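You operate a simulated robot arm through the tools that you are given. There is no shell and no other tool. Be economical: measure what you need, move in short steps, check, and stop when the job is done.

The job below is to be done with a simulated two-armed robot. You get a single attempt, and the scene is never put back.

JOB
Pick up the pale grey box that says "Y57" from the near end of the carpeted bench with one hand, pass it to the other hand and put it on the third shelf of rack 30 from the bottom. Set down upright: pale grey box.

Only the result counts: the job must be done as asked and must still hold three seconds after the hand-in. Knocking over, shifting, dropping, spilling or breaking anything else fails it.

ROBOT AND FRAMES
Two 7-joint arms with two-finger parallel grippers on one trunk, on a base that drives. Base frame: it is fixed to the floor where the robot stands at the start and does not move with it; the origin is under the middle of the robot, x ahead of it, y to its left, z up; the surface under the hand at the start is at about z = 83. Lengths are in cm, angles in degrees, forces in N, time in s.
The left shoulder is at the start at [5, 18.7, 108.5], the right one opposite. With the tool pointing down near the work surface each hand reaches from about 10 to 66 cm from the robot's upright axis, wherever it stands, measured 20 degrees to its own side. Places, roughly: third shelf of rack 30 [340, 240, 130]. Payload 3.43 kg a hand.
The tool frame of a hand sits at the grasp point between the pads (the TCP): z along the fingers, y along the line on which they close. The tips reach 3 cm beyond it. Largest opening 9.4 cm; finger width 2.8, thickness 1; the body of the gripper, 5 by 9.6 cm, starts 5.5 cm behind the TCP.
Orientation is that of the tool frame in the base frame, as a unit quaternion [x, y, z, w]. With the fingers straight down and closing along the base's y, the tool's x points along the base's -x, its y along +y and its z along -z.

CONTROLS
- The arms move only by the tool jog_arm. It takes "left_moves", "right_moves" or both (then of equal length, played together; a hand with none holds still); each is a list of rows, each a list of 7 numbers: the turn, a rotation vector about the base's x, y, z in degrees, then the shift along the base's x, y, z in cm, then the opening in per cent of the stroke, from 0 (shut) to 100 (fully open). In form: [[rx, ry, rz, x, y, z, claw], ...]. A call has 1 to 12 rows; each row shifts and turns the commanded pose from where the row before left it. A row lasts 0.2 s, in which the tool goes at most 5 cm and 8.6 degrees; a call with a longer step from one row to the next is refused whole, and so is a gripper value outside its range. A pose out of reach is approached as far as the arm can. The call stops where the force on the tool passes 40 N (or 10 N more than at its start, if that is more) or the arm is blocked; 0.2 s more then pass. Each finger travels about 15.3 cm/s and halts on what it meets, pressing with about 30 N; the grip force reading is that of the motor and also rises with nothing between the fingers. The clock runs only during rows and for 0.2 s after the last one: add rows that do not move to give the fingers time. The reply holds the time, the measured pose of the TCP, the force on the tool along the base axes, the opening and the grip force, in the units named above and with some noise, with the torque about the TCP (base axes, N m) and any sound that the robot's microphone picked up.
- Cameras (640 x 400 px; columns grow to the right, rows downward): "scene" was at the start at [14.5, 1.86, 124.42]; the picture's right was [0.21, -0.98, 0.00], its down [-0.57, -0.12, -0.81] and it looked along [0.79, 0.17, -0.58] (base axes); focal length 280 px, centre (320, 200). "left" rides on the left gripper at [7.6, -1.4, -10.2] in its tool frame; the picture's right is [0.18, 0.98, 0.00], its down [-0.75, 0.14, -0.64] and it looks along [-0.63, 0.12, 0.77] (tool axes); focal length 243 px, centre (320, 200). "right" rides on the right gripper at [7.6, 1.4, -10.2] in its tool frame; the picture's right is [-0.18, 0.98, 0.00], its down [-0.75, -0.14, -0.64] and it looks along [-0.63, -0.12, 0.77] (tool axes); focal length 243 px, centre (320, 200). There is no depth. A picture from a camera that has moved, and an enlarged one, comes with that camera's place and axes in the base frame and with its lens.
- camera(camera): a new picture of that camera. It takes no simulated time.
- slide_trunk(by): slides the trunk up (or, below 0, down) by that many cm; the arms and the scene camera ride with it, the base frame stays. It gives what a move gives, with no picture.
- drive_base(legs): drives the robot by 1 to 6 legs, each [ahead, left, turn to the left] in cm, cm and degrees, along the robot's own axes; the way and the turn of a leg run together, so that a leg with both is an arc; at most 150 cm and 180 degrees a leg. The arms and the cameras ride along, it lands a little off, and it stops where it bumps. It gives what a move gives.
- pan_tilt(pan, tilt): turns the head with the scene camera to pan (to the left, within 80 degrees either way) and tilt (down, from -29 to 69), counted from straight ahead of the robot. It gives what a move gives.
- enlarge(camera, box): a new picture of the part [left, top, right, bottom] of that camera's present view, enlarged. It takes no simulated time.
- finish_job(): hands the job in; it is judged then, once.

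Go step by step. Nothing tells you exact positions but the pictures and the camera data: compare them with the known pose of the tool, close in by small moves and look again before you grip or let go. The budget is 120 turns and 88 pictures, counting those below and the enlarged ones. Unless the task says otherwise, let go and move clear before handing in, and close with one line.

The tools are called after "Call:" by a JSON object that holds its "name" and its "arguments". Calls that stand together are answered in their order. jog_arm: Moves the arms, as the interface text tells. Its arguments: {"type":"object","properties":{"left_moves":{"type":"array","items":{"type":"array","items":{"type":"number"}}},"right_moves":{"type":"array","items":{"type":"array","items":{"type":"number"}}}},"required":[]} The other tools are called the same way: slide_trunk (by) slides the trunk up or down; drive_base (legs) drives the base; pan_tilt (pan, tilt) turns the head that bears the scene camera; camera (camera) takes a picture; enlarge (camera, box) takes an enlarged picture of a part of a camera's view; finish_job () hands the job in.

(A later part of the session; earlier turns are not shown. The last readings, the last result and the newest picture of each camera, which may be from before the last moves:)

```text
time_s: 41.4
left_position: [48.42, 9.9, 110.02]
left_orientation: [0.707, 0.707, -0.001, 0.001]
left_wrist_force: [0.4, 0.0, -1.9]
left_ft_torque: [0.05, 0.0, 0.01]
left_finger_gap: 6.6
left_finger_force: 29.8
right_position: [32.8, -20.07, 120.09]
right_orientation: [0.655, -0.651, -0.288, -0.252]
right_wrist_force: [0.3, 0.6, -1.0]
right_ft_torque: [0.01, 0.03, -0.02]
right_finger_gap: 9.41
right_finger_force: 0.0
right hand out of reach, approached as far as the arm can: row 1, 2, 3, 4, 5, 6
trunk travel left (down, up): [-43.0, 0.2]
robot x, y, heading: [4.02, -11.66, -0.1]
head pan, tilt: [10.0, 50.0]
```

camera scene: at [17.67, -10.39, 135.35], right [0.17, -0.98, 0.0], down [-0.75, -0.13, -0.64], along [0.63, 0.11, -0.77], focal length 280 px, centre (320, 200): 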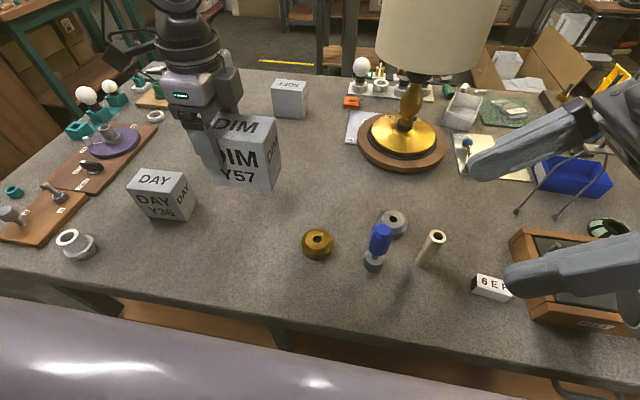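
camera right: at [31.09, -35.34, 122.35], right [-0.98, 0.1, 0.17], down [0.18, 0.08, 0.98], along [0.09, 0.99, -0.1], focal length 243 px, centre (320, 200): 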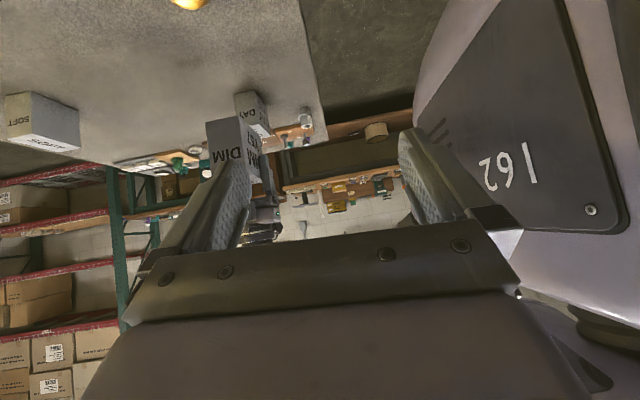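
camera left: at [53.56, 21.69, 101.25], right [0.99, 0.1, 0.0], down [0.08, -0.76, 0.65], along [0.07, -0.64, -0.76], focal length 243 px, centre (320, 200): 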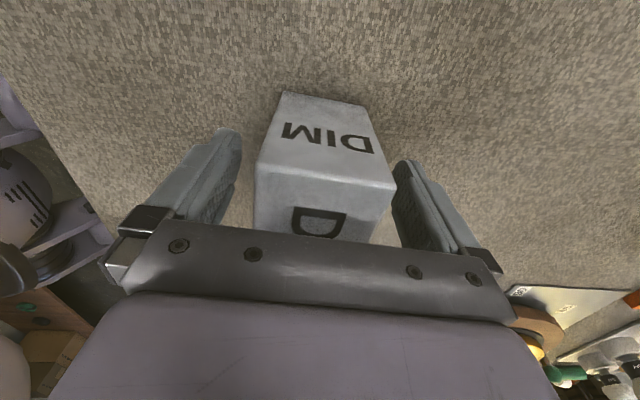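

That orientation is a dead end for the right arm. New plan: the left turns the box to yaw 0 (closing along y), and the right comes in horizontally pointing ahead, gripping low beneath the left fingertips. First I'll restore the right hand.

Call:
{"name": "jog_arm", "arguments": {"right_moves": [[-7.5, 0, 0, 1, -1.5, -0.5, 100], [-7.5, 0, 0, 1, -1.5, -0.5, 100], [-7.5, 0, 0, 1, -1.5, -0.5, 100], [-7.5, 0, 0, 1, -1.5, -0.5, 100], [-7.5, 0, 0, 1, -1.5, -0.5, 100], [-7.5, 0, 0, 1, -1.5, -0.5, 100], [0, 0, -8.5, 0, 0, 0, 100], [0, 0, -8.5, 0, 0, 0, 100], [0, 0, -8.5, 0, 0, 0, 100], [0, 0, -8.5, 0, 0, 0, 100], [0, 0, -8.5, 0, 0, 0, 100], [0, 0, -8.5, 0, 0, 0, 100]]}}

Call:
{"name": "jog_arm", "arguments": {"right_moves": [[0, 0, -8, 0, 0, 0, 100], [0, 0, -8, 0, 0, 0, 100], [0, 0, -8, 0, 0, 0, 100], [0, 0, -8, 0, 0, 0, 100], [0, 0, -7, 0, 0, 0, 100], [0, 0, 0, 0, 0, 0, 100], [0, 0, 0, 0, 0, 0, 100], [0, 0, 0, 0, 0, 0, 100], [0, 0, 0, 0, 0, 0, 100], [0, 0, 0, 0, 0, 0, 100], [0, 0, 0, 0, 0, 0, 100], [0, 0, 0, 0, 0, 0, 100]], "left_moves": [[0, 0, 8.2, -0.6, -0.7, 0, 0], [0, 0, 8.2, -0.6, -0.7, 0, 0], [0, 0, 8.2, -0.6, -0.7, 0, 0], [0, 0, 8.2, -0.6, -0.7, 0, 0], [0, 0, 8.2, -0.6, -0.7, 0, 0], [0, 0, 8.2, -0.6, -0.7, 0, 0], [0, 0, 8.2, -0.6, -0.7, 0, 0], [0, 0, 8.2, -0.6, -0.7, 0, 0], [0, 0, 8.2, -0.6, -0.7, 0, 0], [0, 0, 8.1, -0.6, -0.7, 0, 0], [0, 0, 8.1, -0.6, -0.7, 0, 0], [0, 0, 0, 0, 0, 0, 0]]}}

Call:
{"name": "camera", "arguments": {"camera": "scene"}}

```text
time_s: 44.0
left_position: [48.39, 10.01, 110.02]
left_orientation: [0.707, 0.707, 0.0, 0.002]
left_wrist_force: [0.6, -0.7, -0.9]
left_ft_torque: [0.05, -0.02, -0.01]
left_finger_gap: 6.61
left_finger_force: 30.0
right_position: [33.27, -26.21, 117.66]
right_orientation: [-0.328, 0.944, 0.023, -0.008]
right_wrist_force: [0.2, 0.5, 0.4]
right_ft_torque: [0.0, 0.01, 0.02]
right_finger_gap: 9.39
right_finger_force: 0.0
right hand out of reach, approached as far as the arm can: row 1, 2, 3, 4, 5, 6
trunk travel left (down, up): [-43.0, 0.2]
robot x, y, heading: [4.18, -11.59, -0.1]
head pan, tilt: [10.0, 50.0]
```

```text
time_s: 46.6
left_position: [41.9, 2.36, 110.14]
left_orientation: [0.0, 1.0, 0.001, 0.002]
left_wrist_force: [0.2, 0.3, -1.9]
left_ft_torque: [0.01, 0.03, 0.01]
left_finger_gap: 6.59
left_finger_force: 29.5
right_position: [33.2, -26.32, 117.73]
right_orientation: [0.005, 1.0, 0.026, -0.001]
right_wrist_force: [0.4, 0.9, 0.4]
right_ft_torque: [0.0, -0.01, -0.02]
right_finger_gap: 9.4
right_finger_force: 0.1
trunk travel left (down, up): [-43.0, 0.2]
robot x, y, heading: [4.11, -11.8, -0.1]
head pan, tilt: [10.0, 50.0]
```

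```text
60 pictures are left
camera scene: at [17.66, -10.41, 135.36], right [0.17, -0.98, 0.0], down [-0.75, -0.13, -0.64], along [0.63, 0.11, -0.77], focal length 280 px, centre (320, 200)
```

scene: 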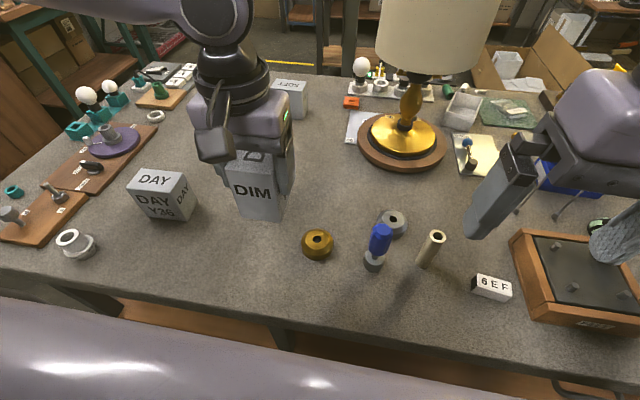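

The box is turned. Now I'll pitch the right hand up again near x≈38, y≈−15 and lower, to see how far it can come across.

Call:
{"name": "jog_arm", "arguments": {"right_moves": [[0, -8.2, 0, 0.5, 0.5, -1, 100], [0, -8.2, 0, 0.5, 0.5, -1, 100], [0, -8.2, 0, 0.5, 0.5, -1, 100], [0, -8.2, 0, 0.5, 0.5, -1, 100], [0, -8.2, 0, 0.5, 0.5, -1, 100], [0, -8.2, 0, 0.5, 0.5, -1, 100], [0, -8.2, 0, 0.5, 0.5, -1, 100], [0, -8.2, 0, 0.5, 0.5, -1, 100], [0, -8.2, 0, 0.5, 0.5, -1, 100], [0, -8.1, 0, 0.5, 0.5, -1, 100], [0, -8.1, 0, 0.5, 0.5, -1, 100], [0, 0, 0, 0, 0, 0, 100]]}}

Call:
{"name": "jog_arm", "arguments": {"right_moves": [[0, 0, 0, 0.2, 1.5, 0, 100], [0, 0, 0, 0.2, 1.5, 0, 100], [0, 0, 0, 0.2, 1.5, 0, 100], [0, 0, 0, 0.2, 1.5, 0, 100], [0, 0, 0, 0, 0, 0, 100]]}}

```text
time_s: 49.2
left_position: [41.87, 2.3, 110.06]
left_orientation: [0.0, 1.0, 0.0, 0.002]
left_wrist_force: [-0.3, 0.5, -1.9]
left_ft_torque: [0.02, 0.04, 0.02]
left_finger_gap: 6.59
left_finger_force: 30.0
right_position: [42.36, -18.46, 107.9]
right_orientation: [-0.001, 0.707, 0.017, 0.707]
right_wrist_force: [0.3, -0.5, 0.2]
right_ft_torque: [-0.03, 0.02, -0.04]
right_finger_gap: 9.4
right_finger_force: 0.0
right hand out of reach, approached as far as the arm can: row 4, 5, 6, 7
trunk travel left (down, up): [-43.0, 0.2]
robot x, y, heading: [4.27, -11.49, 0.2]
head pan, tilt: [10.0, 50.0]
```

```text
time_s: 50.6
left_position: [41.65, 2.31, 110.08]
left_orientation: [-0.001, 1.0, 0.001, 0.002]
left_wrist_force: [0.6, -1.1, -1.8]
left_ft_torque: [0.02, 0.04, -0.01]
left_finger_gap: 6.6
left_finger_force: 30.1
right_position: [44.22, -13.91, 108.38]
right_orientation: [0.024, 0.71, 0.01, 0.704]
right_wrist_force: [0.0, 0.1, 0.3]
right_ft_torque: [0.03, 0.02, 0.01]
right_finger_gap: 9.41
right_finger_force: 0.1
trunk travel left (down, up): [-43.0, 0.2]
robot x, y, heading: [4.14, -11.73, -0.0]
head pan, tilt: [10.0, 50.0]
stopped in row 5 (right hand): the arm was blocked; the commanded pose is now the measured one
```

The right arm was blocked by something; I'll look.

Call:
{"name": "camera", "arguments": {"camera": "scene"}}

Call:
{"name": "camera", "arguments": {"camera": "left"}}

```text
59 pictures are left
camera scene: at [17.67, -10.42, 135.36], right [0.17, -0.98, 0.0], down [-0.75, -0.13, -0.64], along [0.63, 0.11, -0.77], focal length 280 px, centre (320, 200)
```

scene: 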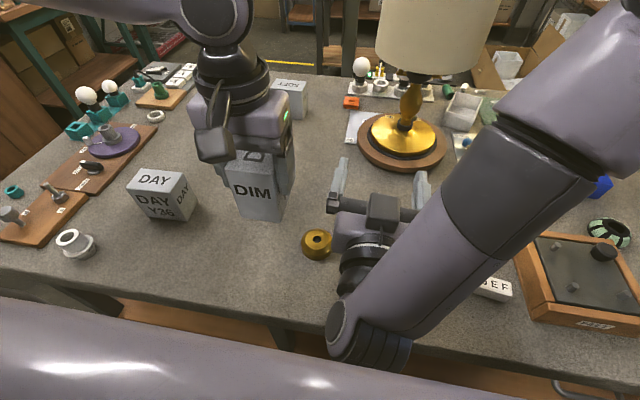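

```text
58 pictures are left
camera left: at [34.22, 0.89, 120.33], right [-0.18, 0.98, 0.0], down [0.75, 0.14, 0.64], along [0.63, 0.12, -0.76], focal length 243 px, centre (320, 200)
```

left: 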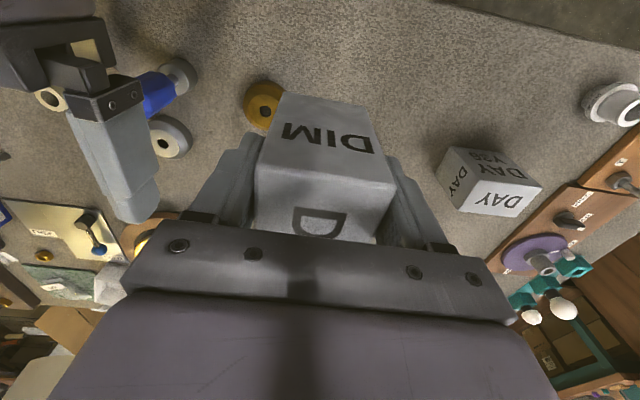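

The right wrist elbow seems to be crowding the robot's own front, so horizontal pointing needs a larger x. I'll back the robot away from the bench for free space and then extend both hands.

Call:
{"name": "drive_base", "arguments": {"legs": [[-25, 0, 0]]}}

Call:
{"name": "jog_arm", "arguments": {"right_moves": [[0, 0, 0, 1.5, 0, 0, 100], [0, 0, 0, 1.5, 0, 0, 100], [0, 0, 0, 1.5, 0, 0, 100], [0, 0, 0, 1.5, 0, 0, 100], [0, 0, 0, 0, 0, 0, 100]]}}

Call:
{"name": "jog_arm", "arguments": {"right_moves": [[0, 0, 0, 0, 1.5, -0.5, 100], [0, 0, 0, 0, 1.5, -0.5, 100], [0, 0, 0, 0, 1.5, -0.5, 100], [0, 0, 0, 0, 1.5, -0.5, 100], [0, 0, 0, 0, 0, 0, 100]]}}

```text
time_s: 52.4
left_position: [17.01, 2.15, 110.01]
left_orientation: [0.001, 1.0, 0.001, 0.002]
left_wrist_force: [0.3, 0.9, -1.7]
left_ft_torque: [0.01, 0.05, -0.01]
left_finger_gap: 6.59
left_finger_force: 30.1
right_position: [19.39, -13.86, 108.31]
right_orientation: [0.027, 0.709, 0.007, 0.705]
right_wrist_force: [0.0, 0.2, -0.4]
right_ft_torque: [0.02, 0.04, 0.01]
right_finger_gap: 9.38
right_finger_force: 0.1
trunk travel left (down, up): [-43.0, 0.2]
robot x, y, heading: [-20.68, -12.29, -0.1]
head pan, tilt: [10.0, 50.0]
```

```text
time_s: 53.6
left_position: [17.01, 2.31, 110.07]
left_orientation: [0.001, 1.0, 0.001, 0.002]
left_wrist_force: [-0.2, -0.5, -0.9]
left_ft_torque: [0.0, 0.03, -0.01]
left_finger_gap: 6.62
left_finger_force: 29.8
right_position: [25.62, -13.99, 108.49]
right_orientation: [0.029, 0.709, 0.008, 0.704]
right_wrist_force: [-1.3, 0.1, -0.7]
right_ft_torque: [0.03, 0.03, 0.0]
right_finger_gap: 9.4
right_finger_force: 0.1
trunk travel left (down, up): [-43.0, 0.2]
robot x, y, heading: [-20.56, -11.65, -0.0]
head pan, tilt: [10.0, 50.0]
```

```text
time_s: 55.0
left_position: [17.18, 2.13, 110.17]
left_orientation: [0.001, 1.0, 0.001, 0.002]
left_wrist_force: [-0.3, 0.0, -1.8]
left_ft_torque: [0.02, 0.04, 0.01]
left_finger_gap: 6.6
left_finger_force: 30.0
right_position: [27.33, -10.1, 107.11]
right_orientation: [0.058, 0.707, -0.004, 0.705]
right_wrist_force: [0.3, -0.4, -0.4]
right_ft_torque: [-0.02, 0.02, 0.0]
right_finger_gap: 9.39
right_finger_force: 0.0
trunk travel left (down, up): [-43.0, 0.2]
robot x, y, heading: [-20.37, -11.93, -0.0]
head pan, tilt: [10.0, 50.0]
stopped in row 5 (right hand): the arm was blocked; the commanded pose is now the measured one
```

Call:
{"name": "pan_tilt", "arguments": {"pan": -10, "tilt": 60}}

Call:
{"name": "camera", "arguments": {"camera": "scene"}}

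```text
time_s: 55.8
left_position: [17.08, 2.29, 110.13]
left_orientation: [0.0, 1.0, 0.0, 0.002]
left_wrist_force: [0.0, -0.2, -1.8]
left_ft_torque: [0.02, 0.05, -0.05]
left_finger_gap: 6.59
left_finger_force: 29.8
right_position: [27.31, -10.07, 107.27]
right_orientation: [0.057, 0.706, -0.004, 0.706]
right_wrist_force: [0.3, 0.4, -0.5]
right_ft_torque: [0.01, 0.01, -0.01]
right_finger_gap: 9.42
right_finger_force: 0.1
trunk travel left (down, up): [-43.0, 0.2]
robot x, y, heading: [-20.53, -11.92, -0.3]
head pan, tilt: [-10.0, 60.0]
```

```text
57 pictures are left
camera scene: at [-8.11, -12.92, 134.1], right [-0.17, -0.98, 0.0], down [-0.85, 0.15, -0.5], along [0.49, -0.09, -0.87], focal length 280 px, centre (320, 200)
```

scene: 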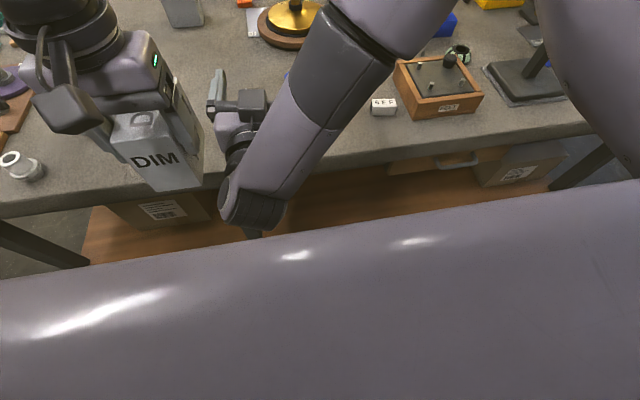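

The right arm's fold blocks horizontal pointing here. A 45° forward-down pitch is easy for it, so the box's robot-side end must be free. I'll re-grip: set the box back on the bench, grip its −y end with the left hand, then present it with yaw 0. First I'll bring the right hand back.

Call:
{"name": "jog_arm", "arguments": {"right_moves": [[0, 0, 0, 0, -2, 0, 100], [0, 0, 0, 0, -2, 0, 100], [0, 0, 0, 0, -2, 0, 100], [0, 0, 0, 0, -2, 0, 100], [0, 8, 0, 0, -2, 0.5, 100], [0, 8, 0, 0, -2, 0.5, 100], [0, 8, 0, 0, -1, 0.5, 100], [0, 8, 0, 0, 0, 0.5, 100], [0, 7, 0, 0, 0, 0.5, 100], [0, 6, 0, 0, 0, 0.5, 100], [0, 0, 0, 0, 0, 0, 100]]}}

Call:
{"name": "jog_arm", "arguments": {"left_moves": [[0, 0, -8.2, 0.4, 0.9, 0, 0], [0, 0, -8.2, 0.4, 0.9, 0, 0], [0, 0, -8.2, 0.4, 0.9, 0, 0], [0, 0, -8.2, 0.4, 0.9, 0, 0], [0, 0, -8.2, 0.4, 0.9, 0, 0], [0, 0, -8.2, 0.4, 0.9, 0, 0], [0, 0, -8.2, 0.4, 0.9, 0, 0], [0, 0, -8.2, 0.4, 0.9, 0, 0], [0, 0, -8.2, 0.4, 0.9, 0, 0], [0, 0, -8.1, 0.4, 0.9, 0, 0], [0, 0, -8.1, 0.4, 0.9, 0, 0], [0, 0, 0, 0, 0, 0, 0]]}}

```text
time_s: 58.2
left_position: [17.02, 2.32, 110.14]
left_orientation: [0.0, 1.0, 0.001, 0.002]
left_wrist_force: [0.0, -0.5, -0.8]
left_ft_torque: [-0.02, 0.03, 0.03]
left_finger_gap: 6.57
left_finger_force: 30.3
right_position: [27.14, -22.84, 110.27]
right_orientation: [0.05, 0.923, -0.024, 0.381]
right_wrist_force: [-0.7, -0.1, 0.4]
right_ft_torque: [0.01, 0.0, 0.01]
right_finger_gap: 9.38
right_finger_force: 0.0
trunk travel left (down, up): [-43.0, 0.2]
robot x, y, heading: [-20.44, -11.68, -0.3]
head pan, tilt: [-10.0, 60.0]
```

```text
time_s: 60.8
left_position: [21.53, 12.2, 110.06]
left_orientation: [0.709, 0.706, -0.001, 0.001]
left_wrist_force: [-0.7, -0.2, -1.2]
left_ft_torque: [0.02, 0.0, 0.02]
left_finger_gap: 6.61
left_finger_force: 30.4
right_position: [27.17, -22.83, 110.1]
right_orientation: [0.05, 0.923, -0.024, 0.382]
right_wrist_force: [0.0, 0.4, -0.8]
right_ft_torque: [0.0, 0.01, -0.02]
right_finger_gap: 9.37
right_finger_force: 0.1
trunk travel left (down, up): [-43.0, 0.2]
robot x, y, heading: [-20.52, -11.38, -0.1]
head pan, tilt: [-10.0, 60.0]
```

While here, I'll test how far the pitched right hand can come across.

Call:
{"name": "jog_arm", "arguments": {"right_moves": [[0, 0, 0, -1, 1.5, 0, 100], [0, 0, 0, -1, 1.5, 0, 100], [0, 0, 0, -1, 1.5, 0, 100], [0, 0, 0, -1, 1.5, 0, 100], [0, 0, 0, -1, 1.5, 0, 100], [0, 0, 0, -1, 1.5, 0, 100], [0, 0, 0, -1, 1.5, 0, 100], [0, 0, 0, -1, 1.5, 0, 100], [0, 0, 0, 0, 1.5, 0, 100], [0, 0, 0, 0, 1.5, 0, 100], [0, 0, 0, 0, 0, 0, 100]]}}

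Call:
{"name": "camera", "arguments": {"camera": "scene"}}

```text
time_s: 63.2
left_position: [21.57, 12.08, 110.09]
left_orientation: [0.708, 0.707, -0.001, 0.002]
left_wrist_force: [0.0, -0.4, -1.5]
left_ft_torque: [0.04, -0.02, -0.01]
left_finger_gap: 6.61
left_finger_force: 30.3
right_position: [18.98, -7.85, 110.38]
right_orientation: [0.05, 0.923, -0.024, 0.382]
right_wrist_force: [-0.7, 0.0, -1.0]
right_ft_torque: [0.01, 0.05, -0.02]
right_finger_gap: 9.4
right_finger_force: 0.1
trunk travel left (down, up): [-43.0, 0.2]
robot x, y, heading: [-20.45, -11.93, -0.2]
head pan, tilt: [-10.0, 60.0]
```

```text
56 pictures are left
camera scene: at [-8.12, -12.94, 134.1], right [-0.17, -0.98, 0.0], down [-0.85, 0.15, -0.5], along [0.49, -0.09, -0.87], focal length 280 px, centre (320, 200)
```

scene: 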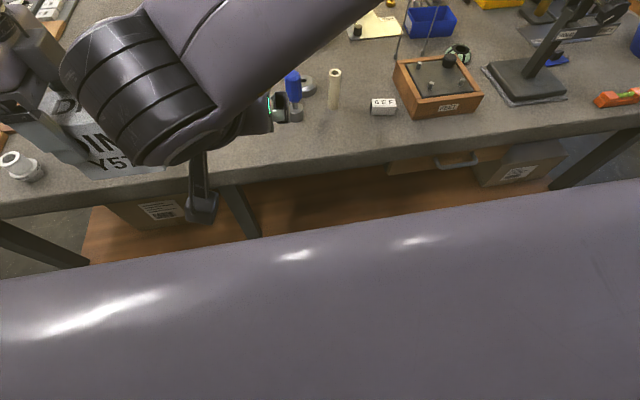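

It reaches easily. Now I'll put the right hand aside, return to the bench, and set the box down nearer, at TCP ≈ (46, 14).

Call:
{"name": "jog_arm", "arguments": {"right_moves": [[0, 0, 0, 0.5, -3, 0.5, 100], [0, 0, 0, 0.5, -3, 0.5, 100], [0, 0, 0, 0.5, -3, 0.5, 100], [0, 0, 0, 0.5, -3, 0.5, 100], [0, 0, 0, 0.5, -3, 0.5, 100], [0, 0, 0, 0, 0, 0, 100]]}}

Call:
{"name": "drive_base", "arguments": {"legs": [[24, 0, 0]]}}

Call:
{"name": "pan_tilt", "arguments": {"pan": 15, "tilt": 50}}

Call:
{"name": "camera", "arguments": {"camera": "scene"}}

```text
time_s: 64.6
left_position: [21.66, 12.15, 110.08]
left_orientation: [0.708, 0.707, 0.0, 0.002]
left_wrist_force: [-0.2, 0.2, -1.6]
left_ft_torque: [0.06, 0.02, -0.01]
left_finger_gap: 6.6
left_finger_force: 29.8
right_position: [21.77, -22.62, 112.77]
right_orientation: [0.05, 0.923, -0.025, 0.382]
right_wrist_force: [-0.5, -0.3, -0.7]
right_ft_torque: [-0.04, -0.01, -0.01]
right_finger_gap: 9.4
right_finger_force: 0.0
trunk travel left (down, up): [-43.0, 0.2]
robot x, y, heading: [-20.63, -11.6, -0.0]
head pan, tilt: [-10.0, 60.0]
```

```text
time_s: 66.4
left_position: [45.87, 12.05, 110.04]
left_orientation: [0.708, 0.706, -0.001, 0.001]
left_wrist_force: [0.1, 0.0, -2.0]
left_ft_torque: [0.04, 0.02, 0.03]
left_finger_gap: 6.6
left_finger_force: 30.1
right_position: [45.88, -22.9, 112.81]
right_orientation: [0.05, 0.923, -0.024, 0.381]
right_wrist_force: [0.5, 0.0, 0.6]
right_ft_torque: [0.0, 0.01, -0.02]
right_finger_gap: 9.4
right_finger_force: 0.2
trunk travel left (down, up): [-43.0, 0.2]
robot x, y, heading: [3.64, -11.69, -0.4]
head pan, tilt: [-10.0, 60.0]
```

```text
time_s: 67.3
left_position: [45.84, 12.13, 109.99]
left_orientation: [0.708, 0.706, -0.001, 0.002]
left_wrist_force: [0.5, 0.7, -1.4]
left_ft_torque: [0.05, 0.01, 0.01]
left_finger_gap: 6.59
left_finger_force: 29.9
right_position: [45.92, -22.68, 112.64]
right_orientation: [0.05, 0.923, -0.024, 0.382]
right_wrist_force: [0.3, -0.5, -1.0]
right_ft_torque: [0.02, -0.01, 0.01]
right_finger_gap: 9.39
right_finger_force: 0.1
trunk travel left (down, up): [-43.0, 0.2]
robot x, y, heading: [3.58, -11.84, -0.0]
head pan, tilt: [15.0, 50.0]
```

```text
55 pictures are left
camera scene: at [17.05, -9.83, 135.35], right [0.26, -0.97, 0.0], down [-0.74, -0.2, -0.64], along [0.62, 0.16, -0.77], focal length 280 px, centre (320, 200)
```

scene: 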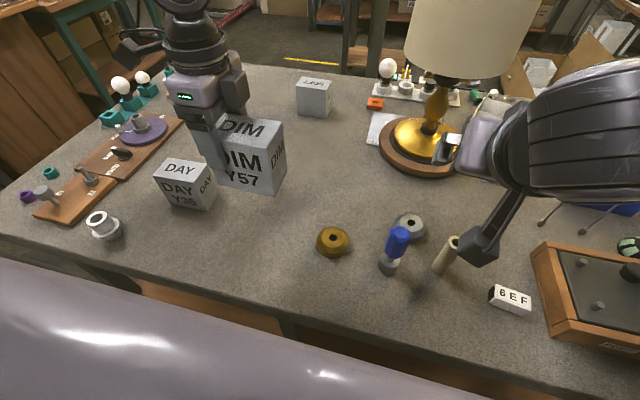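

The spot below is clear. Lowering the box with the arm.

Call:
{"name": "jog_arm", "arguments": {"left_moves": [[0, 0, 0, 0, 0, -2.5, 0], [0, 0, 0, 0, 0, -2.5, 0], [0, 0, 0, 0, 0, -2.5, 0], [0, 0, 0, 0, 0, -2.5, 0], [0, 0, 0, 0, 0, -2.5, 0], [0, 0, 0, 0, 0, -2.5, 0], [0, 0, 0, 0, 0, -2, 0], [0, 0, 0, 0, 0, -1, 0], [0, 0, 0, 0, 0, 0, 0]]}}

```text
time_s: 69.3
left_position: [45.83, 12.22, 91.9]
left_orientation: [0.708, 0.706, 0.001, 0.001]
left_wrist_force: [-0.6, -0.3, -0.9]
left_ft_torque: [0.04, 0.03, -0.01]
left_finger_gap: 6.57
left_finger_force: 30.0
right_position: [45.9, -22.73, 112.79]
right_orientation: [0.05, 0.922, -0.025, 0.382]
right_wrist_force: [0.4, 0.1, -0.2]
right_ft_torque: [-0.01, -0.02, -0.03]
right_finger_gap: 9.4
right_finger_force: 0.0
trunk travel left (down, up): [-43.0, 0.2]
robot x, y, heading: [3.79, -11.87, 0.0]
head pan, tilt: [15.0, 50.0]
```

Call:
{"name": "jog_arm", "arguments": {"left_moves": [[0, 0, 0, 0, 0, -0.4, 0], [0, 0, 0, 0, 0, -0.3, 0], [0, 0, 0, 0, 0, -0.2, 0], [0, 0, 0, 0, 0, 0, 0]]}}

Call:
{"name": "camera", "arguments": {"camera": "scene"}}

```text
time_s: 70.3
left_position: [45.67, 12.17, 91.19]
left_orientation: [0.708, 0.706, -0.001, 0.003]
left_wrist_force: [-0.1, -0.5, -0.2]
left_ft_torque: [0.03, 0.0, 0.0]
left_finger_gap: 6.59
left_finger_force: 30.4
right_position: [45.88, -22.74, 112.79]
right_orientation: [0.05, 0.923, -0.024, 0.381]
right_wrist_force: [0.5, -1.4, 0.7]
right_ft_torque: [-0.02, 0.02, -0.01]
right_finger_gap: 9.41
right_finger_force: 0.1
trunk travel left (down, up): [-43.0, 0.2]
robot x, y, heading: [3.83, -11.74, -0.2]
head pan, tilt: [15.0, 50.0]
```

```text
54 pictures are left
camera scene: at [17.05, -9.82, 135.36], right [0.26, -0.97, 0.0], down [-0.74, -0.2, -0.64], along [0.62, 0.17, -0.77], focal length 280 px, centre (320, 200)
```

scene: 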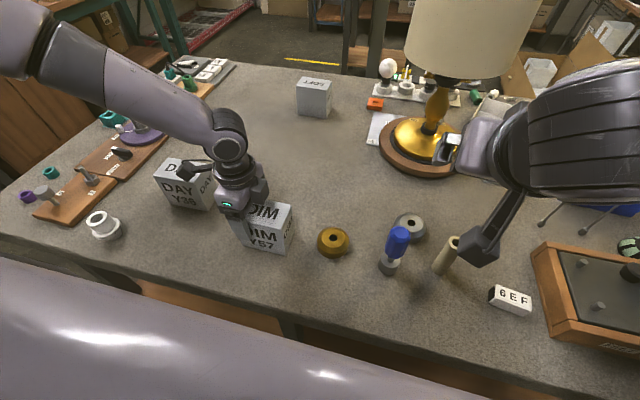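

Call:
{"name": "jog_arm", "arguments": {"left_moves": [[0, 0, 0, 0, 0, -0.2, 0], [0, 0, 0, 0, 0, 0, 75], [0, 0, 0, 0, 0, 0, 85], [0, 0, 0, 0, 0, 0, 100], [0, 0, 0, 0, 0, 0, 100]]}}

Call:
{"name": "jog_arm", "arguments": {"left_moves": [[0, 0, 0, 0, 0, 2, 100], [0, 0, 0, 0, 0, 2.5, 100], [0, 0, 0, 0, 0, 2.5, 100], [0, 0, 0, 0, -2.2, 0, 100], [0, 0, 0, 0, -2.2, 0, 100], [0, 0, 0, 0, 0, 0, 100]]}}

Call:
{"name": "camera", "arguments": {"camera": "left"}}

Call:
{"name": "camera", "arguments": {"camera": "scene"}}

```text
time_s: 71.5
left_position: [45.55, 12.25, 91.04]
left_orientation: [0.708, 0.706, -0.001, 0.002]
left_wrist_force: [0.2, 0.4, 0.0]
left_ft_torque: [0.02, 0.03, -0.01]
left_finger_gap: 9.43
left_finger_force: 0.0
left hand out of reach, approached as far as the arm can: row 1
right_position: [45.82, -22.77, 112.74]
right_orientation: [0.051, 0.923, -0.025, 0.382]
right_wrist_force: [0.6, -0.3, 0.4]
right_ft_torque: [0.01, 0.01, 0.0]
right_finger_gap: 9.42
right_finger_force: 0.1
trunk travel left (down, up): [-43.0, 0.2]
robot x, y, heading: [3.88, -11.68, -0.1]
head pan, tilt: [15.0, 50.0]
```

```text
time_s: 72.9
left_position: [45.72, 7.93, 98.01]
left_orientation: [0.708, 0.706, 0.0, 0.001]
left_wrist_force: [-0.5, 0.0, -0.2]
left_ft_torque: [0.02, -0.02, -0.03]
left_finger_gap: 9.41
left_finger_force: 0.1
right_position: [45.9, -22.88, 112.79]
right_orientation: [0.049, 0.923, -0.024, 0.382]
right_wrist_force: [1.1, -0.1, 0.0]
right_ft_torque: [0.0, 0.02, -0.01]
right_finger_gap: 9.4
right_finger_force: 0.0
trunk travel left (down, up): [-43.0, 0.2]
robot x, y, heading: [3.95, -11.86, -0.1]
head pan, tilt: [15.0, 50.0]
```

```text
53 pictures are left
camera left: at [44.39, 15.57, 108.37], right [0.98, 0.18, 0.0], down [0.14, -0.75, 0.64], along [0.12, -0.63, -0.76], focal length 243 px, centre (320, 200)
```

left: 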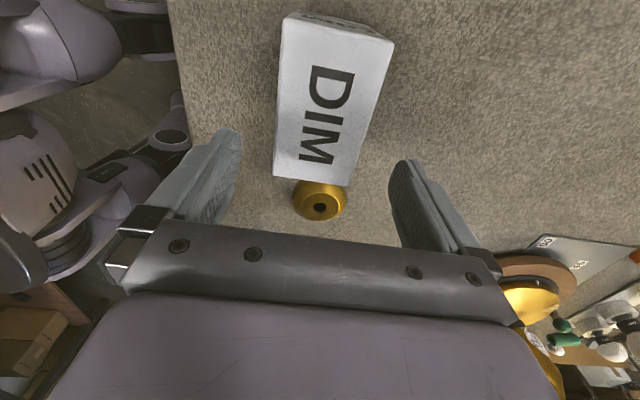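

```text
52 pictures are left
camera scene: at [17.03, -9.83, 135.36], right [0.26, -0.97, 0.0], down [-0.74, -0.2, -0.64], along [0.62, 0.17, -0.77], focal length 280 px, centre (320, 200)
```

scene: 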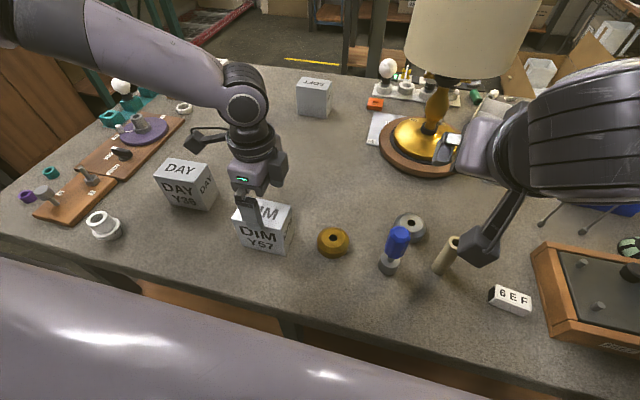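

Box centre is now (45.75, 9.3). Gripping its −y end at y≈6.5.

Call:
{"name": "jog_arm", "arguments": {"left_moves": [[0, 0, 0, 0, -1.4, 0, 100], [0, 0, 0, 0, 0, -2.2, 100], [0, 0, 0, 0, 0, -2.2, 100], [0, 0, 0, 0, 0, -2.2, 100], [0, 0, 0, 0, 0, 0, 100]]}}

Call:
{"name": "enlarge", "arguments": {"camera": "scene", "box": [180, 140, 380, 265]}}

```text
time_s: 74.1
left_position: [44.43, 8.72, 93.49]
left_orientation: [0.708, 0.706, -0.001, 0.002]
left_wrist_force: [0.4, 0.0, 0.0]
left_ft_torque: [-0.01, -0.01, -0.01]
left_finger_gap: 9.39
left_finger_force: 0.0
left hand out of reach, approached as far as the arm can: row 2, 3, 4
right_position: [45.77, -22.85, 112.78]
right_orientation: [0.05, 0.922, -0.024, 0.383]
right_wrist_force: [0.1, -0.1, 0.5]
right_ft_torque: [0.03, 0.02, 0.01]
right_finger_gap: 9.41
right_finger_force: 0.0
trunk travel left (down, up): [-43.0, 0.2]
robot x, y, heading: [3.56, -11.51, -0.2]
head pan, tilt: [15.0, 50.0]
```

```text
3.20 times, centred on (280, 202) of scene
camera zoom: at [17.03, -9.83, 135.36], right [0.26, -0.97, 0.0], down [-0.74, -0.2, -0.64], along [0.62, 0.17, -0.77], focal length 895 px, centre (448, 192)
```

zoom: 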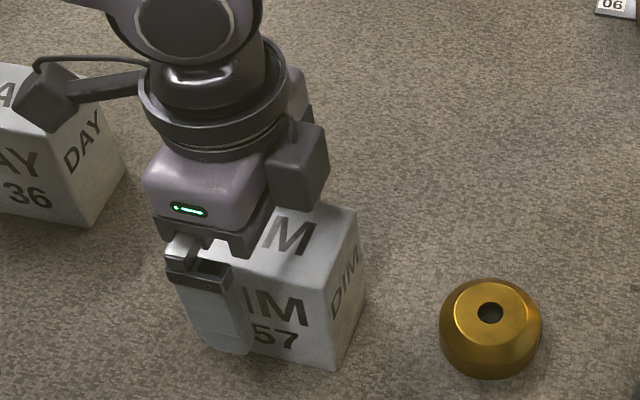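

Limited again when low; I'll use the trunk to descend, raising the right hand first for clearance.

Call:
{"name": "jog_arm", "arguments": {"left_moves": [[0, 0, 0, 0.2, 0, 3, 100], [0, 0, 0, 0, 0, 3, 100], [0, 0, 0, 0, 0, 3, 100], [0, 0, 0, 1.1, -2.2, 0, 100], [0, 0, 0, 0, 0, 0, 100]], "right_moves": [[0, 0, 0, 0, 0, 2.5, 100], [0, 0, 0, 0, 0, 2.5, 100], [0, 0, 0, 0, 0, 2.5, 100], [0, 0, 0, 0, 0, 2.5, 100], [0, 0, 0, 0, 0, 0, 100]]}}

Call:
{"name": "slide_trunk", "arguments": {"by": -7}}

Call:
{"name": "camera", "arguments": {"camera": "left"}}

```text
time_s: 75.3
left_position: [45.47, 6.71, 102.43]
left_orientation: [0.708, 0.707, -0.001, 0.002]
left_wrist_force: [0.1, 1.0, -1.2]
left_ft_torque: [-0.03, 0.0, 0.02]
left_finger_gap: 9.41
left_finger_force: 0.1
right_position: [45.79, -22.61, 122.78]
right_orientation: [0.05, 0.922, -0.024, 0.382]
right_wrist_force: [-0.3, 0.3, 0.0]
right_ft_torque: [0.02, 0.03, 0.02]
right_finger_gap: 9.4
right_finger_force: 0.1
trunk travel left (down, up): [-43.0, 0.2]
robot x, y, heading: [3.51, -11.79, 0.1]
head pan, tilt: [15.0, 50.0]
```

```text
time_s: 76.4
left_position: [45.64, 6.69, 95.35]
left_orientation: [0.708, 0.706, -0.001, 0.002]
left_wrist_force: [-0.1, -0.6, 0.6]
left_ft_torque: [0.03, -0.01, 0.02]
left_finger_gap: 9.4
left_finger_force: 0.0
right_position: [45.77, -22.69, 115.74]
right_orientation: [0.05, 0.923, -0.024, 0.382]
right_wrist_force: [-0.1, 0.1, 0.1]
right_ft_torque: [-0.01, 0.01, 0.03]
right_finger_gap: 9.39
right_finger_force: 0.0
trunk travel left (down, up): [-36.0, 7.2]
robot x, y, heading: [3.83, -11.96, -0.2]
head pan, tilt: [15.0, 50.0]
```

```text
50 pictures are left
camera left: at [44.25, 14.35, 105.71], right [0.98, 0.18, 0.0], down [0.14, -0.75, 0.65], along [0.12, -0.63, -0.76], focal length 243 px, centre (320, 200)
```

left: 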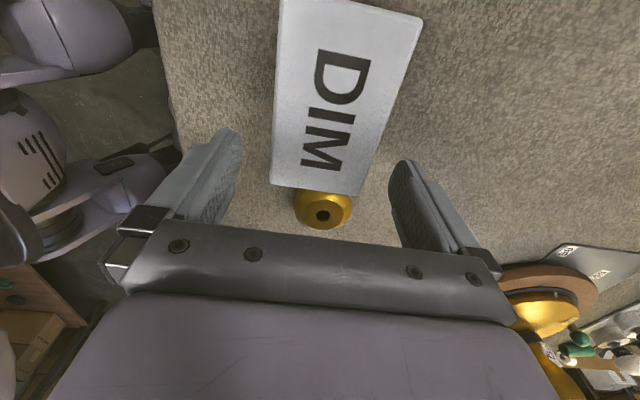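

Call:
{"name": "slide_trunk", "arguments": {"by": -4}}

Call:
{"name": "jog_arm", "arguments": {"left_moves": [[0, 0, 0, 0, 0, 0, 70], [0, 0, 0, 0, 0, 0, 50], [0, 0, 0, 0, 0, 0, 0], [0, 0, 0, 0, 0, 0, 0]]}}

Call:
{"name": "slide_trunk", "arguments": {"by": 11}}

Call:
{"name": "camera", "arguments": {"camera": "scene"}}

```text
time_s: 77.2
left_position: [45.65, 6.64, 91.48]
left_orientation: [0.708, 0.706, 0.0, 0.001]
left_wrist_force: [0.0, 0.7, 0.7]
left_ft_torque: [-0.01, 0.03, 0.03]
left_finger_gap: 9.44
left_finger_force: 0.0
right_position: [45.71, -22.71, 111.66]
right_orientation: [0.05, 0.922, -0.024, 0.382]
right_wrist_force: [-1.0, -0.3, -0.1]
right_ft_torque: [0.02, 0.03, -0.01]
right_finger_gap: 9.41
right_finger_force: 0.0
trunk travel left (down, up): [-32.0, 11.2]
robot x, y, heading: [3.34, -11.92, -0.1]
head pan, tilt: [15.0, 50.0]
```

```text
time_s: 78.2
left_position: [45.65, 6.66, 91.43]
left_orientation: [0.709, 0.705, 0.0, 0.001]
left_wrist_force: [1.0, 0.2, 1.7]
left_ft_torque: [0.0, -0.02, -0.03]
left_finger_gap: 6.59
left_finger_force: 30.0
right_position: [45.89, -22.63, 111.69]
right_orientation: [0.05, 0.923, -0.024, 0.382]
right_wrist_force: [0.1, 0.4, 1.0]
right_ft_torque: [-0.01, 0.0, -0.03]
right_finger_gap: 9.41
right_finger_force: 0.0
trunk travel left (down, up): [-32.0, 11.2]
robot x, y, heading: [3.57, -11.79, -0.0]
head pan, tilt: [15.0, 50.0]
```

```text
time_s: 79.6
left_position: [45.68, 6.66, 102.44]
left_orientation: [0.708, 0.706, -0.002, 0.001]
left_wrist_force: [0.3, -1.1, -2.2]
left_ft_torque: [-0.06, 0.02, 0.01]
left_finger_gap: 6.6
left_finger_force: 30.2
right_position: [45.86, -22.71, 122.64]
right_orientation: [0.05, 0.922, -0.025, 0.382]
right_wrist_force: [0.7, 0.5, -0.4]
right_ft_torque: [-0.02, -0.03, 0.0]
right_finger_gap: 9.4
right_finger_force: 0.0
trunk travel left (down, up): [-43.0, 0.2]
robot x, y, heading: [3.57, -11.94, -0.1]
head pan, tilt: [15.0, 50.0]
```

```text
49 pictures are left
camera scene: at [17.06, -9.82, 135.35], right [0.26, -0.97, 0.0], down [-0.74, -0.2, -0.64], along [0.62, 0.17, -0.77], focal length 280 px, centre (320, 200)
```

scene: 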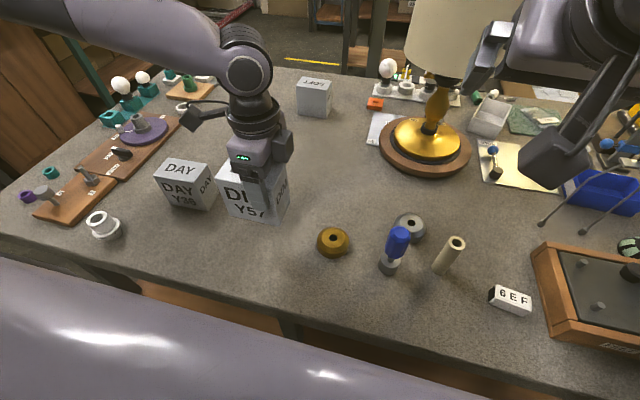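

The box is held by its −y end. Backing off, then turning the left hand to yaw 0.

Call:
{"name": "drive_base", "arguments": {"legs": [[-25, 0, 0]]}}

Call:
{"name": "jog_arm", "arguments": {"left_moves": [[0, 0, 8.2, 0, -0.5, 0.7, 0], [0, 0, 8.2, 0, -0.5, 0.7, 0], [0, 0, 8.2, 0, -0.5, 0.7, 0], [0, 0, 8.2, 0, -0.5, 0.7, 0], [0, 0, 8.2, 0, -0.5, 0.7, 0], [0, 0, 8.2, 0, -0.5, 0.7, 0], [0, 0, 8.2, 0, -0.5, 0.7, 0], [0, 0, 8.2, 0, -0.5, 0.7, 0], [0, 0, 8.2, 0, -0.5, 0.7, 0], [0, 0, 8.1, 0, -0.5, 0.7, 0], [0, 0, 8.1, 0, -0.5, 0.7, 0], [0, 0, 0, 0, 0, 0, 0]]}}

Call:
{"name": "camera", "arguments": {"camera": "scene"}}

Call:
{"name": "camera", "arguments": {"camera": "left"}}

```text
time_s: 81.4
left_position: [20.64, 6.93, 102.48]
left_orientation: [0.706, 0.708, 0.0, 0.002]
left_wrist_force: [0.1, 0.5, -1.5]
left_ft_torque: [-0.08, 0.0, 0.0]
left_finger_gap: 6.6
left_finger_force: 29.8
right_position: [20.9, -22.47, 122.7]
right_orientation: [0.047, 0.923, -0.023, 0.382]
right_wrist_force: [0.1, -1.1, 0.4]
right_ft_torque: [-0.02, -0.04, -0.02]
right_finger_gap: 9.43
right_finger_force: 0.3
trunk travel left (down, up): [-43.0, 0.2]
robot x, y, heading: [-21.33, -11.66, 0.3]
head pan, tilt: [15.0, 50.0]
```

```text
time_s: 84.0
left_position: [20.16, 2.26, 110.26]
left_orientation: [-0.003, 1.0, 0.0, 0.002]
left_wrist_force: [-0.1, 0.2, -1.1]
left_ft_torque: [-0.02, -0.05, 0.01]
left_finger_gap: 6.59
left_finger_force: 29.9
left hand out of reach, approached as far as the arm can: row 10, 11
right_position: [20.94, -22.38, 122.58]
right_orientation: [0.047, 0.922, -0.023, 0.383]
right_wrist_force: [-0.3, 0.1, -0.7]
right_ft_torque: [0.01, -0.03, -0.02]
right_finger_gap: 9.41
right_finger_force: 0.2
trunk travel left (down, up): [-43.0, 0.2]
robot x, y, heading: [-21.27, -12.09, -0.1]
head pan, tilt: [15.0, 50.0]
```

```text
48 pictures are left
camera scene: at [-7.9, -9.77, 135.36], right [0.26, -0.96, 0.0], down [-0.74, -0.2, -0.64], along [0.62, 0.17, -0.77], focal length 280 px, centre (320, 200)
```

scene: 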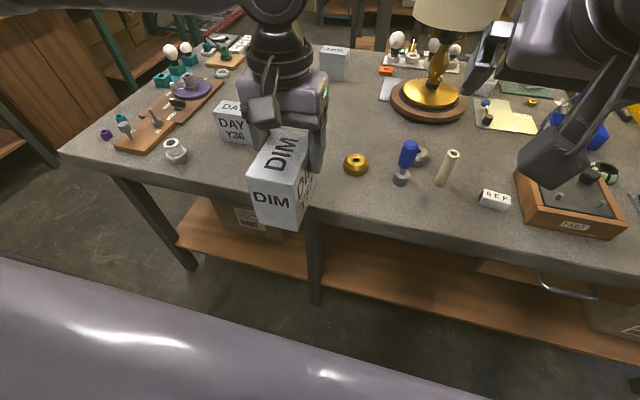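

```text
47 pictures are left
camera left: at [12.55, 0.8, 120.53], right [-0.19, 0.98, 0.0], down [0.75, 0.15, 0.65], along [0.63, 0.12, -0.76], focal length 243 px, centre (320, 200)
```

left: 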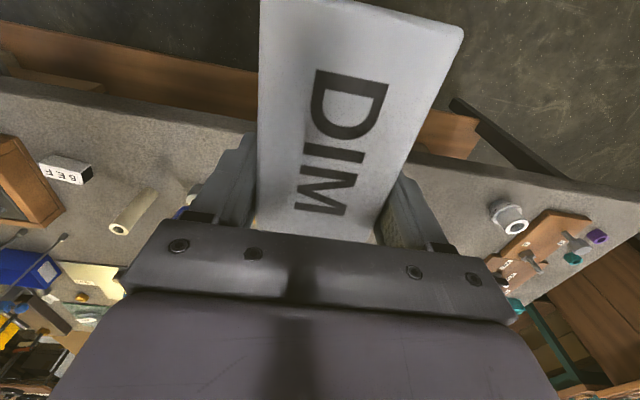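

The left hand with the box is presented: TCP (20.2, 2.3, 110.3), with the near end of the box free. I'll test how close to the robot's chest the 45°-pitched right hand can work.

Call:
{"name": "jog_arm", "arguments": {"right_moves": [[0, 0, 6, -1, 0.5, -1, 100], [0, 0, 0, -1.2, 0.5, -1, 100], [0, 0, 0, -1.2, 0.5, -1, 100], [0, 0, 0, -1.2, 0.5, -1, 100], [0, 0, 0, -1.2, 0.5, -1, 100], [0, 0, 0, -1.2, 0.5, -1, 100], [0, 0, 0, -1.2, 0.5, -1, 100], [0, 0, 0, -1.2, 0.5, -1, 100], [0, 0, 0, -1.2, 0.5, -1, 100], [0, 0, 0, -1.2, 0.5, -1, 100], [0, 0, 0, 0, 0, 0, 100]]}}

Call:
{"name": "jog_arm", "arguments": {"right_moves": [[0, 0, 0, 0, 1.5, 0, 100], [0, 0, 0, 0, 1.5, 0, 100], [0, 0, 0, 0, 1.5, 0, 100], [0, 0, 0, 0, 1.5, 0, 100], [0, 0, 0, 0, 0, 0, 100]]}}

Call:
{"name": "camera", "arguments": {"camera": "scene"}}

```text
time_s: 86.4
left_position: [20.04, 2.21, 110.22]
left_orientation: [-0.001, 1.0, -0.001, 0.003]
left_wrist_force: [-0.3, -1.1, -1.5]
left_ft_torque: [0.01, -0.03, 0.01]
left_finger_gap: 6.61
left_finger_force: 30.0
right_position: [9.82, -17.62, 113.03]
right_orientation: [0.015, 0.924, -0.003, 0.381]
right_wrist_force: [0.0, -0.4, 0.3]
right_ft_torque: [-0.02, 0.02, -0.01]
right_finger_gap: 9.37
right_finger_force: 0.1
trunk travel left (down, up): [-43.0, 0.2]
robot x, y, heading: [-21.22, -11.85, 0.3]
head pan, tilt: [15.0, 50.0]
```

```text
time_s: 87.6
left_position: [20.2, 2.24, 110.21]
left_orientation: [-0.002, 1.0, 0.0, 0.003]
left_wrist_force: [-0.1, 0.5, -1.3]
left_ft_torque: [0.02, -0.03, 0.04]
left_finger_gap: 6.6
left_finger_force: 29.8
right_position: [9.93, -11.81, 112.84]
right_orientation: [0.014, 0.924, -0.005, 0.383]
right_wrist_force: [-0.1, -0.1, -0.3]
right_ft_torque: [0.01, 0.0, 0.02]
right_finger_gap: 9.39
right_finger_force: 0.1
trunk travel left (down, up): [-43.0, 0.2]
robot x, y, heading: [-21.09, -11.45, 0.4]
head pan, tilt: [15.0, 50.0]
```

```text
46 pictures are left
camera scene: at [-7.9, -9.79, 135.36], right [0.26, -0.96, 0.0], down [-0.74, -0.2, -0.64], along [0.62, 0.17, -0.77], focal length 280 px, centre (320, 200)
```

scene: 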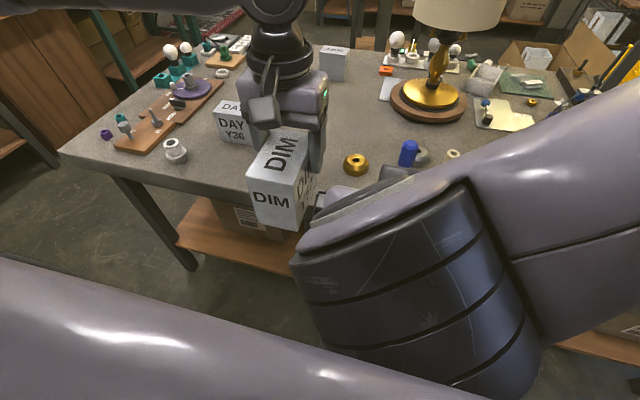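

Good, it reaches. I'll yaw both hands by +25° so the right can come in more naturally from its own side: first the left, then the right at its pre-approach.

Call:
{"name": "jog_arm", "arguments": {"left_moves": [[0, 0, 6.25, 0, 0, 0, 0], [0, 0, 6.25, 0, 0, 0, 0], [0, 0, 6.25, 0, 0, 0, 0], [0, 0, 6.25, 0, 0, 0, 0], [0, 0, 0, 0, 0, 0, 0]], "right_moves": [[0, 0, 6, 0, 0, 0, 100], [0, 0, 6, 0, 0, 0, 100], [0, 0, 6, 0, 0, 0, 100], [0, 0, 6, 0, 0, 0, 100], [0, 0, 0, 0, 0, 0, 100]]}}

Call:
{"name": "camera", "arguments": {"camera": "scene"}}

Call:
{"name": "camera", "arguments": {"camera": "right"}}

```text
time_s: 88.8
left_position: [20.19, 2.38, 110.18]
left_orientation: [-0.219, 0.976, 0.0, 0.002]
left_wrist_force: [0.0, 0.2, -1.5]
left_ft_torque: [0.02, -0.02, 0.02]
left_finger_gap: 6.62
left_finger_force: 30.2
right_position: [9.13, -11.36, 112.76]
right_orientation: [-0.196, 0.903, 0.078, 0.375]
right_wrist_force: [0.7, 0.8, 0.3]
right_ft_torque: [0.03, -0.05, 0.02]
right_finger_gap: 9.41
right_finger_force: 0.0
trunk travel left (down, up): [-43.0, 0.2]
robot x, y, heading: [-21.41, -12.0, 0.3]
head pan, tilt: [15.0, 50.0]
```

```text
45 pictures are left
camera scene: at [-7.9, -9.75, 135.36], right [0.26, -0.96, 0.0], down [-0.74, -0.2, -0.64], along [0.62, 0.17, -0.77], focal length 280 px, centre (320, 200)
```

scene: 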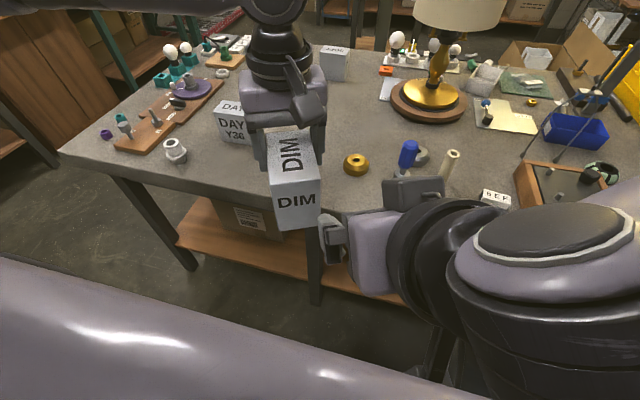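

```text
44 pictures are left
camera right: at [-3.1, -15.27, 114.52], right [-0.29, 0.95, 0.12], down [0.13, -0.09, 0.99], along [0.95, 0.3, -0.09], focal length 243 px, centre (320, 200)
```

right: 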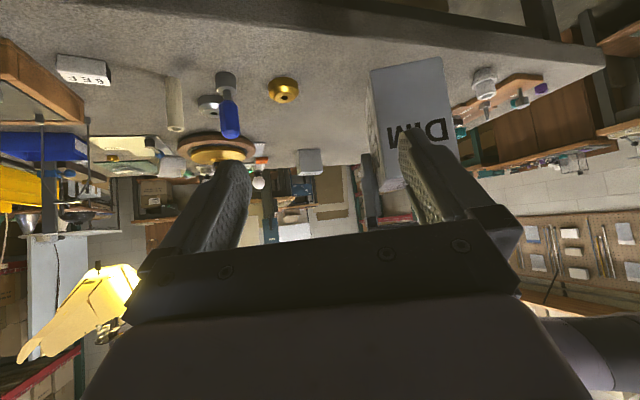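

The view is good. Moving the right hand sideways to the pre-approach point on its axis.

Call:
{"name": "jog_arm", "arguments": {"right_moves": [[0, 0, 1, 0, 2, 0.3, 100], [0, 0, 0, 0, 2, 0.3, 100], [0, 0, 0, 0, 2, 0.3, 100], [0, 0, 0, 0, 2.3, 0.3, 100], [0, 0, 0, 0, 0, 0, 100]]}}

Call:
{"name": "camera", "arguments": {"camera": "right"}}

Call:
{"name": "camera", "arguments": {"camera": "scene"}}

```text
time_s: 90.0
left_position: [20.25, 2.29, 110.21]
left_orientation: [-0.218, 0.976, 0.0, 0.002]
left_wrist_force: [-0.8, 0.4, -1.2]
left_ft_torque: [0.01, -0.03, 0.0]
left_finger_gap: 6.6
left_finger_force: 29.9
right_position: [9.2, -3.13, 113.78]
right_orientation: [-0.202, 0.901, 0.08, 0.375]
right_wrist_force: [-0.4, 0.8, 0.5]
right_ft_torque: [-0.03, -0.02, 0.02]
right_finger_gap: 9.4
right_finger_force: 0.1
trunk travel left (down, up): [-43.0, 0.2]
robot x, y, heading: [-21.24, -11.82, 0.2]
head pan, tilt: [15.0, 50.0]
```

```text
43 pictures are left
camera right: at [-2.95, -7.22, 115.55], right [-0.3, 0.95, 0.12], down [0.13, -0.09, 0.99], along [0.95, 0.31, -0.1], focal length 243 px, centre (320, 200)
```

right: 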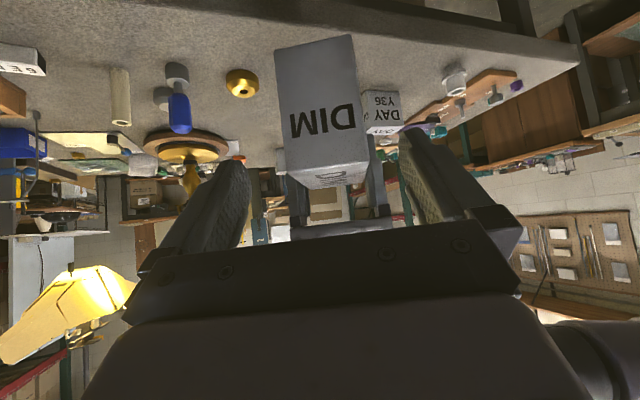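

```text
42 pictures are left
camera scene: at [-7.9, -9.8, 135.36], right [0.26, -0.96, 0.0], down [-0.74, -0.2, -0.64], along [0.62, 0.17, -0.77], focal length 280 px, centre (320, 200)
```

scene: 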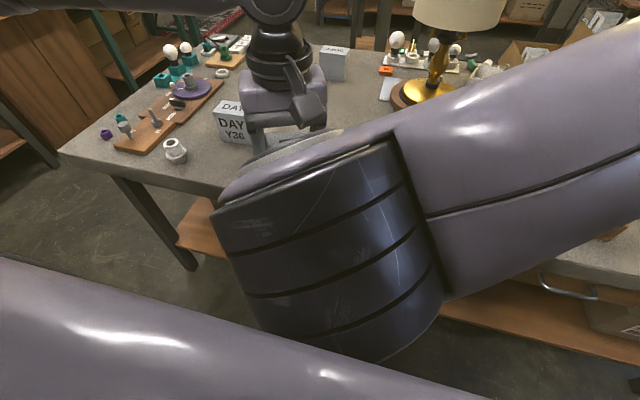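

The box is centred between the right fingers. Advancing along the hand axis.

Call:
{"name": "jog_arm", "arguments": {"right_moves": [[0, 0, 0, 1.19, 0.6, -1.26, 100], [0, 0, 0, 1.19, 0.6, -1.26, 100], [0, 0, 0, 1.19, 0.6, -1.26, 100], [0, 0, 0, 1.19, 0.6, -1.26, 100], [0, 0, 0, 1.18, 0.6, -1.26, 100], [0, 0, 0, 0, 0, 0, 100]]}}

Call:
{"name": "camera", "arguments": {"camera": "right"}}

Call:
{"name": "camera", "arguments": {"camera": "left"}}

```text
time_s: 91.4
left_position: [20.1, 2.36, 110.14]
left_orientation: [-0.218, 0.976, 0.0, 0.002]
left_wrist_force: [-1.1, 0.6, -0.8]
left_ft_torque: [0.01, -0.02, 0.02]
left_finger_gap: 6.62
left_finger_force: 29.8
right_position: [15.25, 0.03, 107.56]
right_orientation: [-0.203, 0.901, 0.081, 0.374]
right_wrist_force: [0.6, 0.6, -0.4]
right_ft_torque: [0.01, -0.02, 0.03]
right_finger_gap: 9.39
right_finger_force: 0.0
trunk travel left (down, up): [-43.0, 0.2]
robot x, y, heading: [-21.17, -11.78, 0.2]
head pan, tilt: [15.0, 50.0]
```

```text
41 pictures are left
camera right: at [3.13, -4.11, 109.3], right [-0.3, 0.95, 0.12], down [0.13, -0.09, 0.99], along [0.95, 0.31, -0.1], focal length 243 px, centre (320, 200)
```

right: 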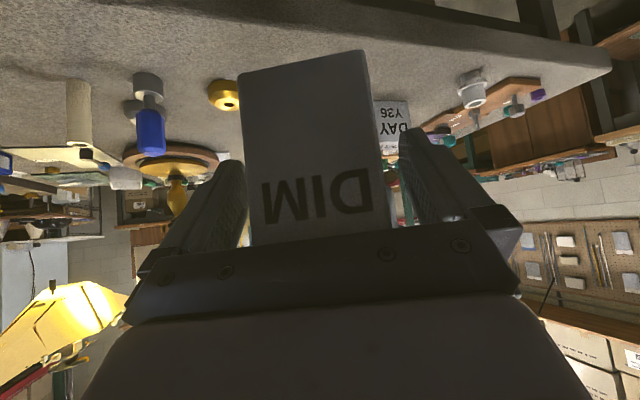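

```text
40 pictures are left
camera left: at [13.87, -2.24, 120.48], right [-0.59, 0.81, 0.0], down [0.62, 0.45, 0.64], along [0.52, 0.38, -0.76], focal length 243 px, centre (320, 200)
```

left: 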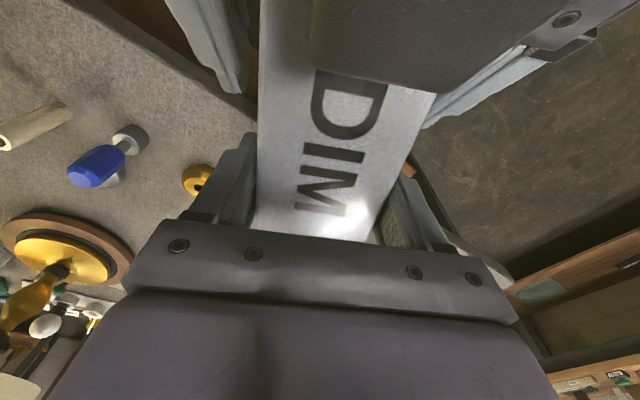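

Both hands straddle the box cleanly. Closing the right hand.

Call:
{"name": "jog_arm", "arguments": {"right_moves": [[0, 0, 0, 0, 0, 0, 85], [0, 0, 0, 0, 0, 0, 75], [0, 0, 0, 0, 0, 0, 65], [0, 0, 0, 0, 0, 0, 0], [0, 0, 0, 0, 0, 0, 0], [0, 0, 0, 0, 0, 0, 0]]}}

Call:
{"name": "camera", "arguments": {"camera": "right"}}

```text
time_s: 92.8
left_position: [20.03, 2.29, 110.17]
left_orientation: [-0.218, 0.976, 0.0, 0.002]
left_wrist_force: [-0.2, 1.7, -0.8]
left_ft_torque: [-0.27, -0.1, -0.32]
left_finger_gap: 6.58
left_finger_force: 29.8
right_position: [15.31, 0.06, 107.43]
right_orientation: [-0.202, 0.902, 0.08, 0.373]
right_wrist_force: [0.5, -2.4, -0.9]
right_ft_torque: [0.28, 0.09, 0.23]
right_finger_gap: 6.6
right_finger_force: 30.8
trunk travel left (down, up): [-43.0, 0.2]
robot x, y, heading: [-21.21, -11.99, 0.4]
head pan, tilt: [15.0, 50.0]
```

```text
39 pictures are left
camera right: at [3.13, -4.13, 109.32], right [-0.3, 0.95, 0.12], down [0.13, -0.09, 0.99], along [0.95, 0.31, -0.1], focal length 243 px, centre (320, 200)
```

right: 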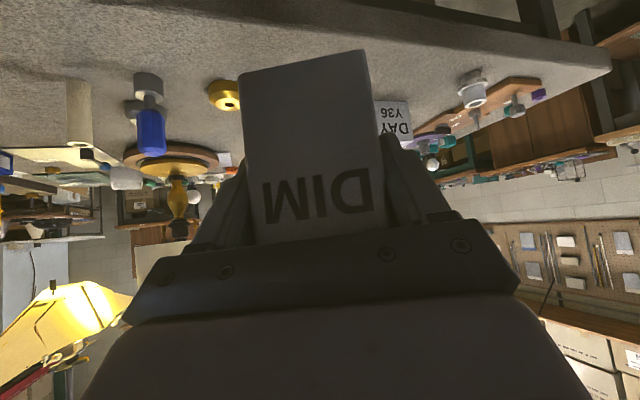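

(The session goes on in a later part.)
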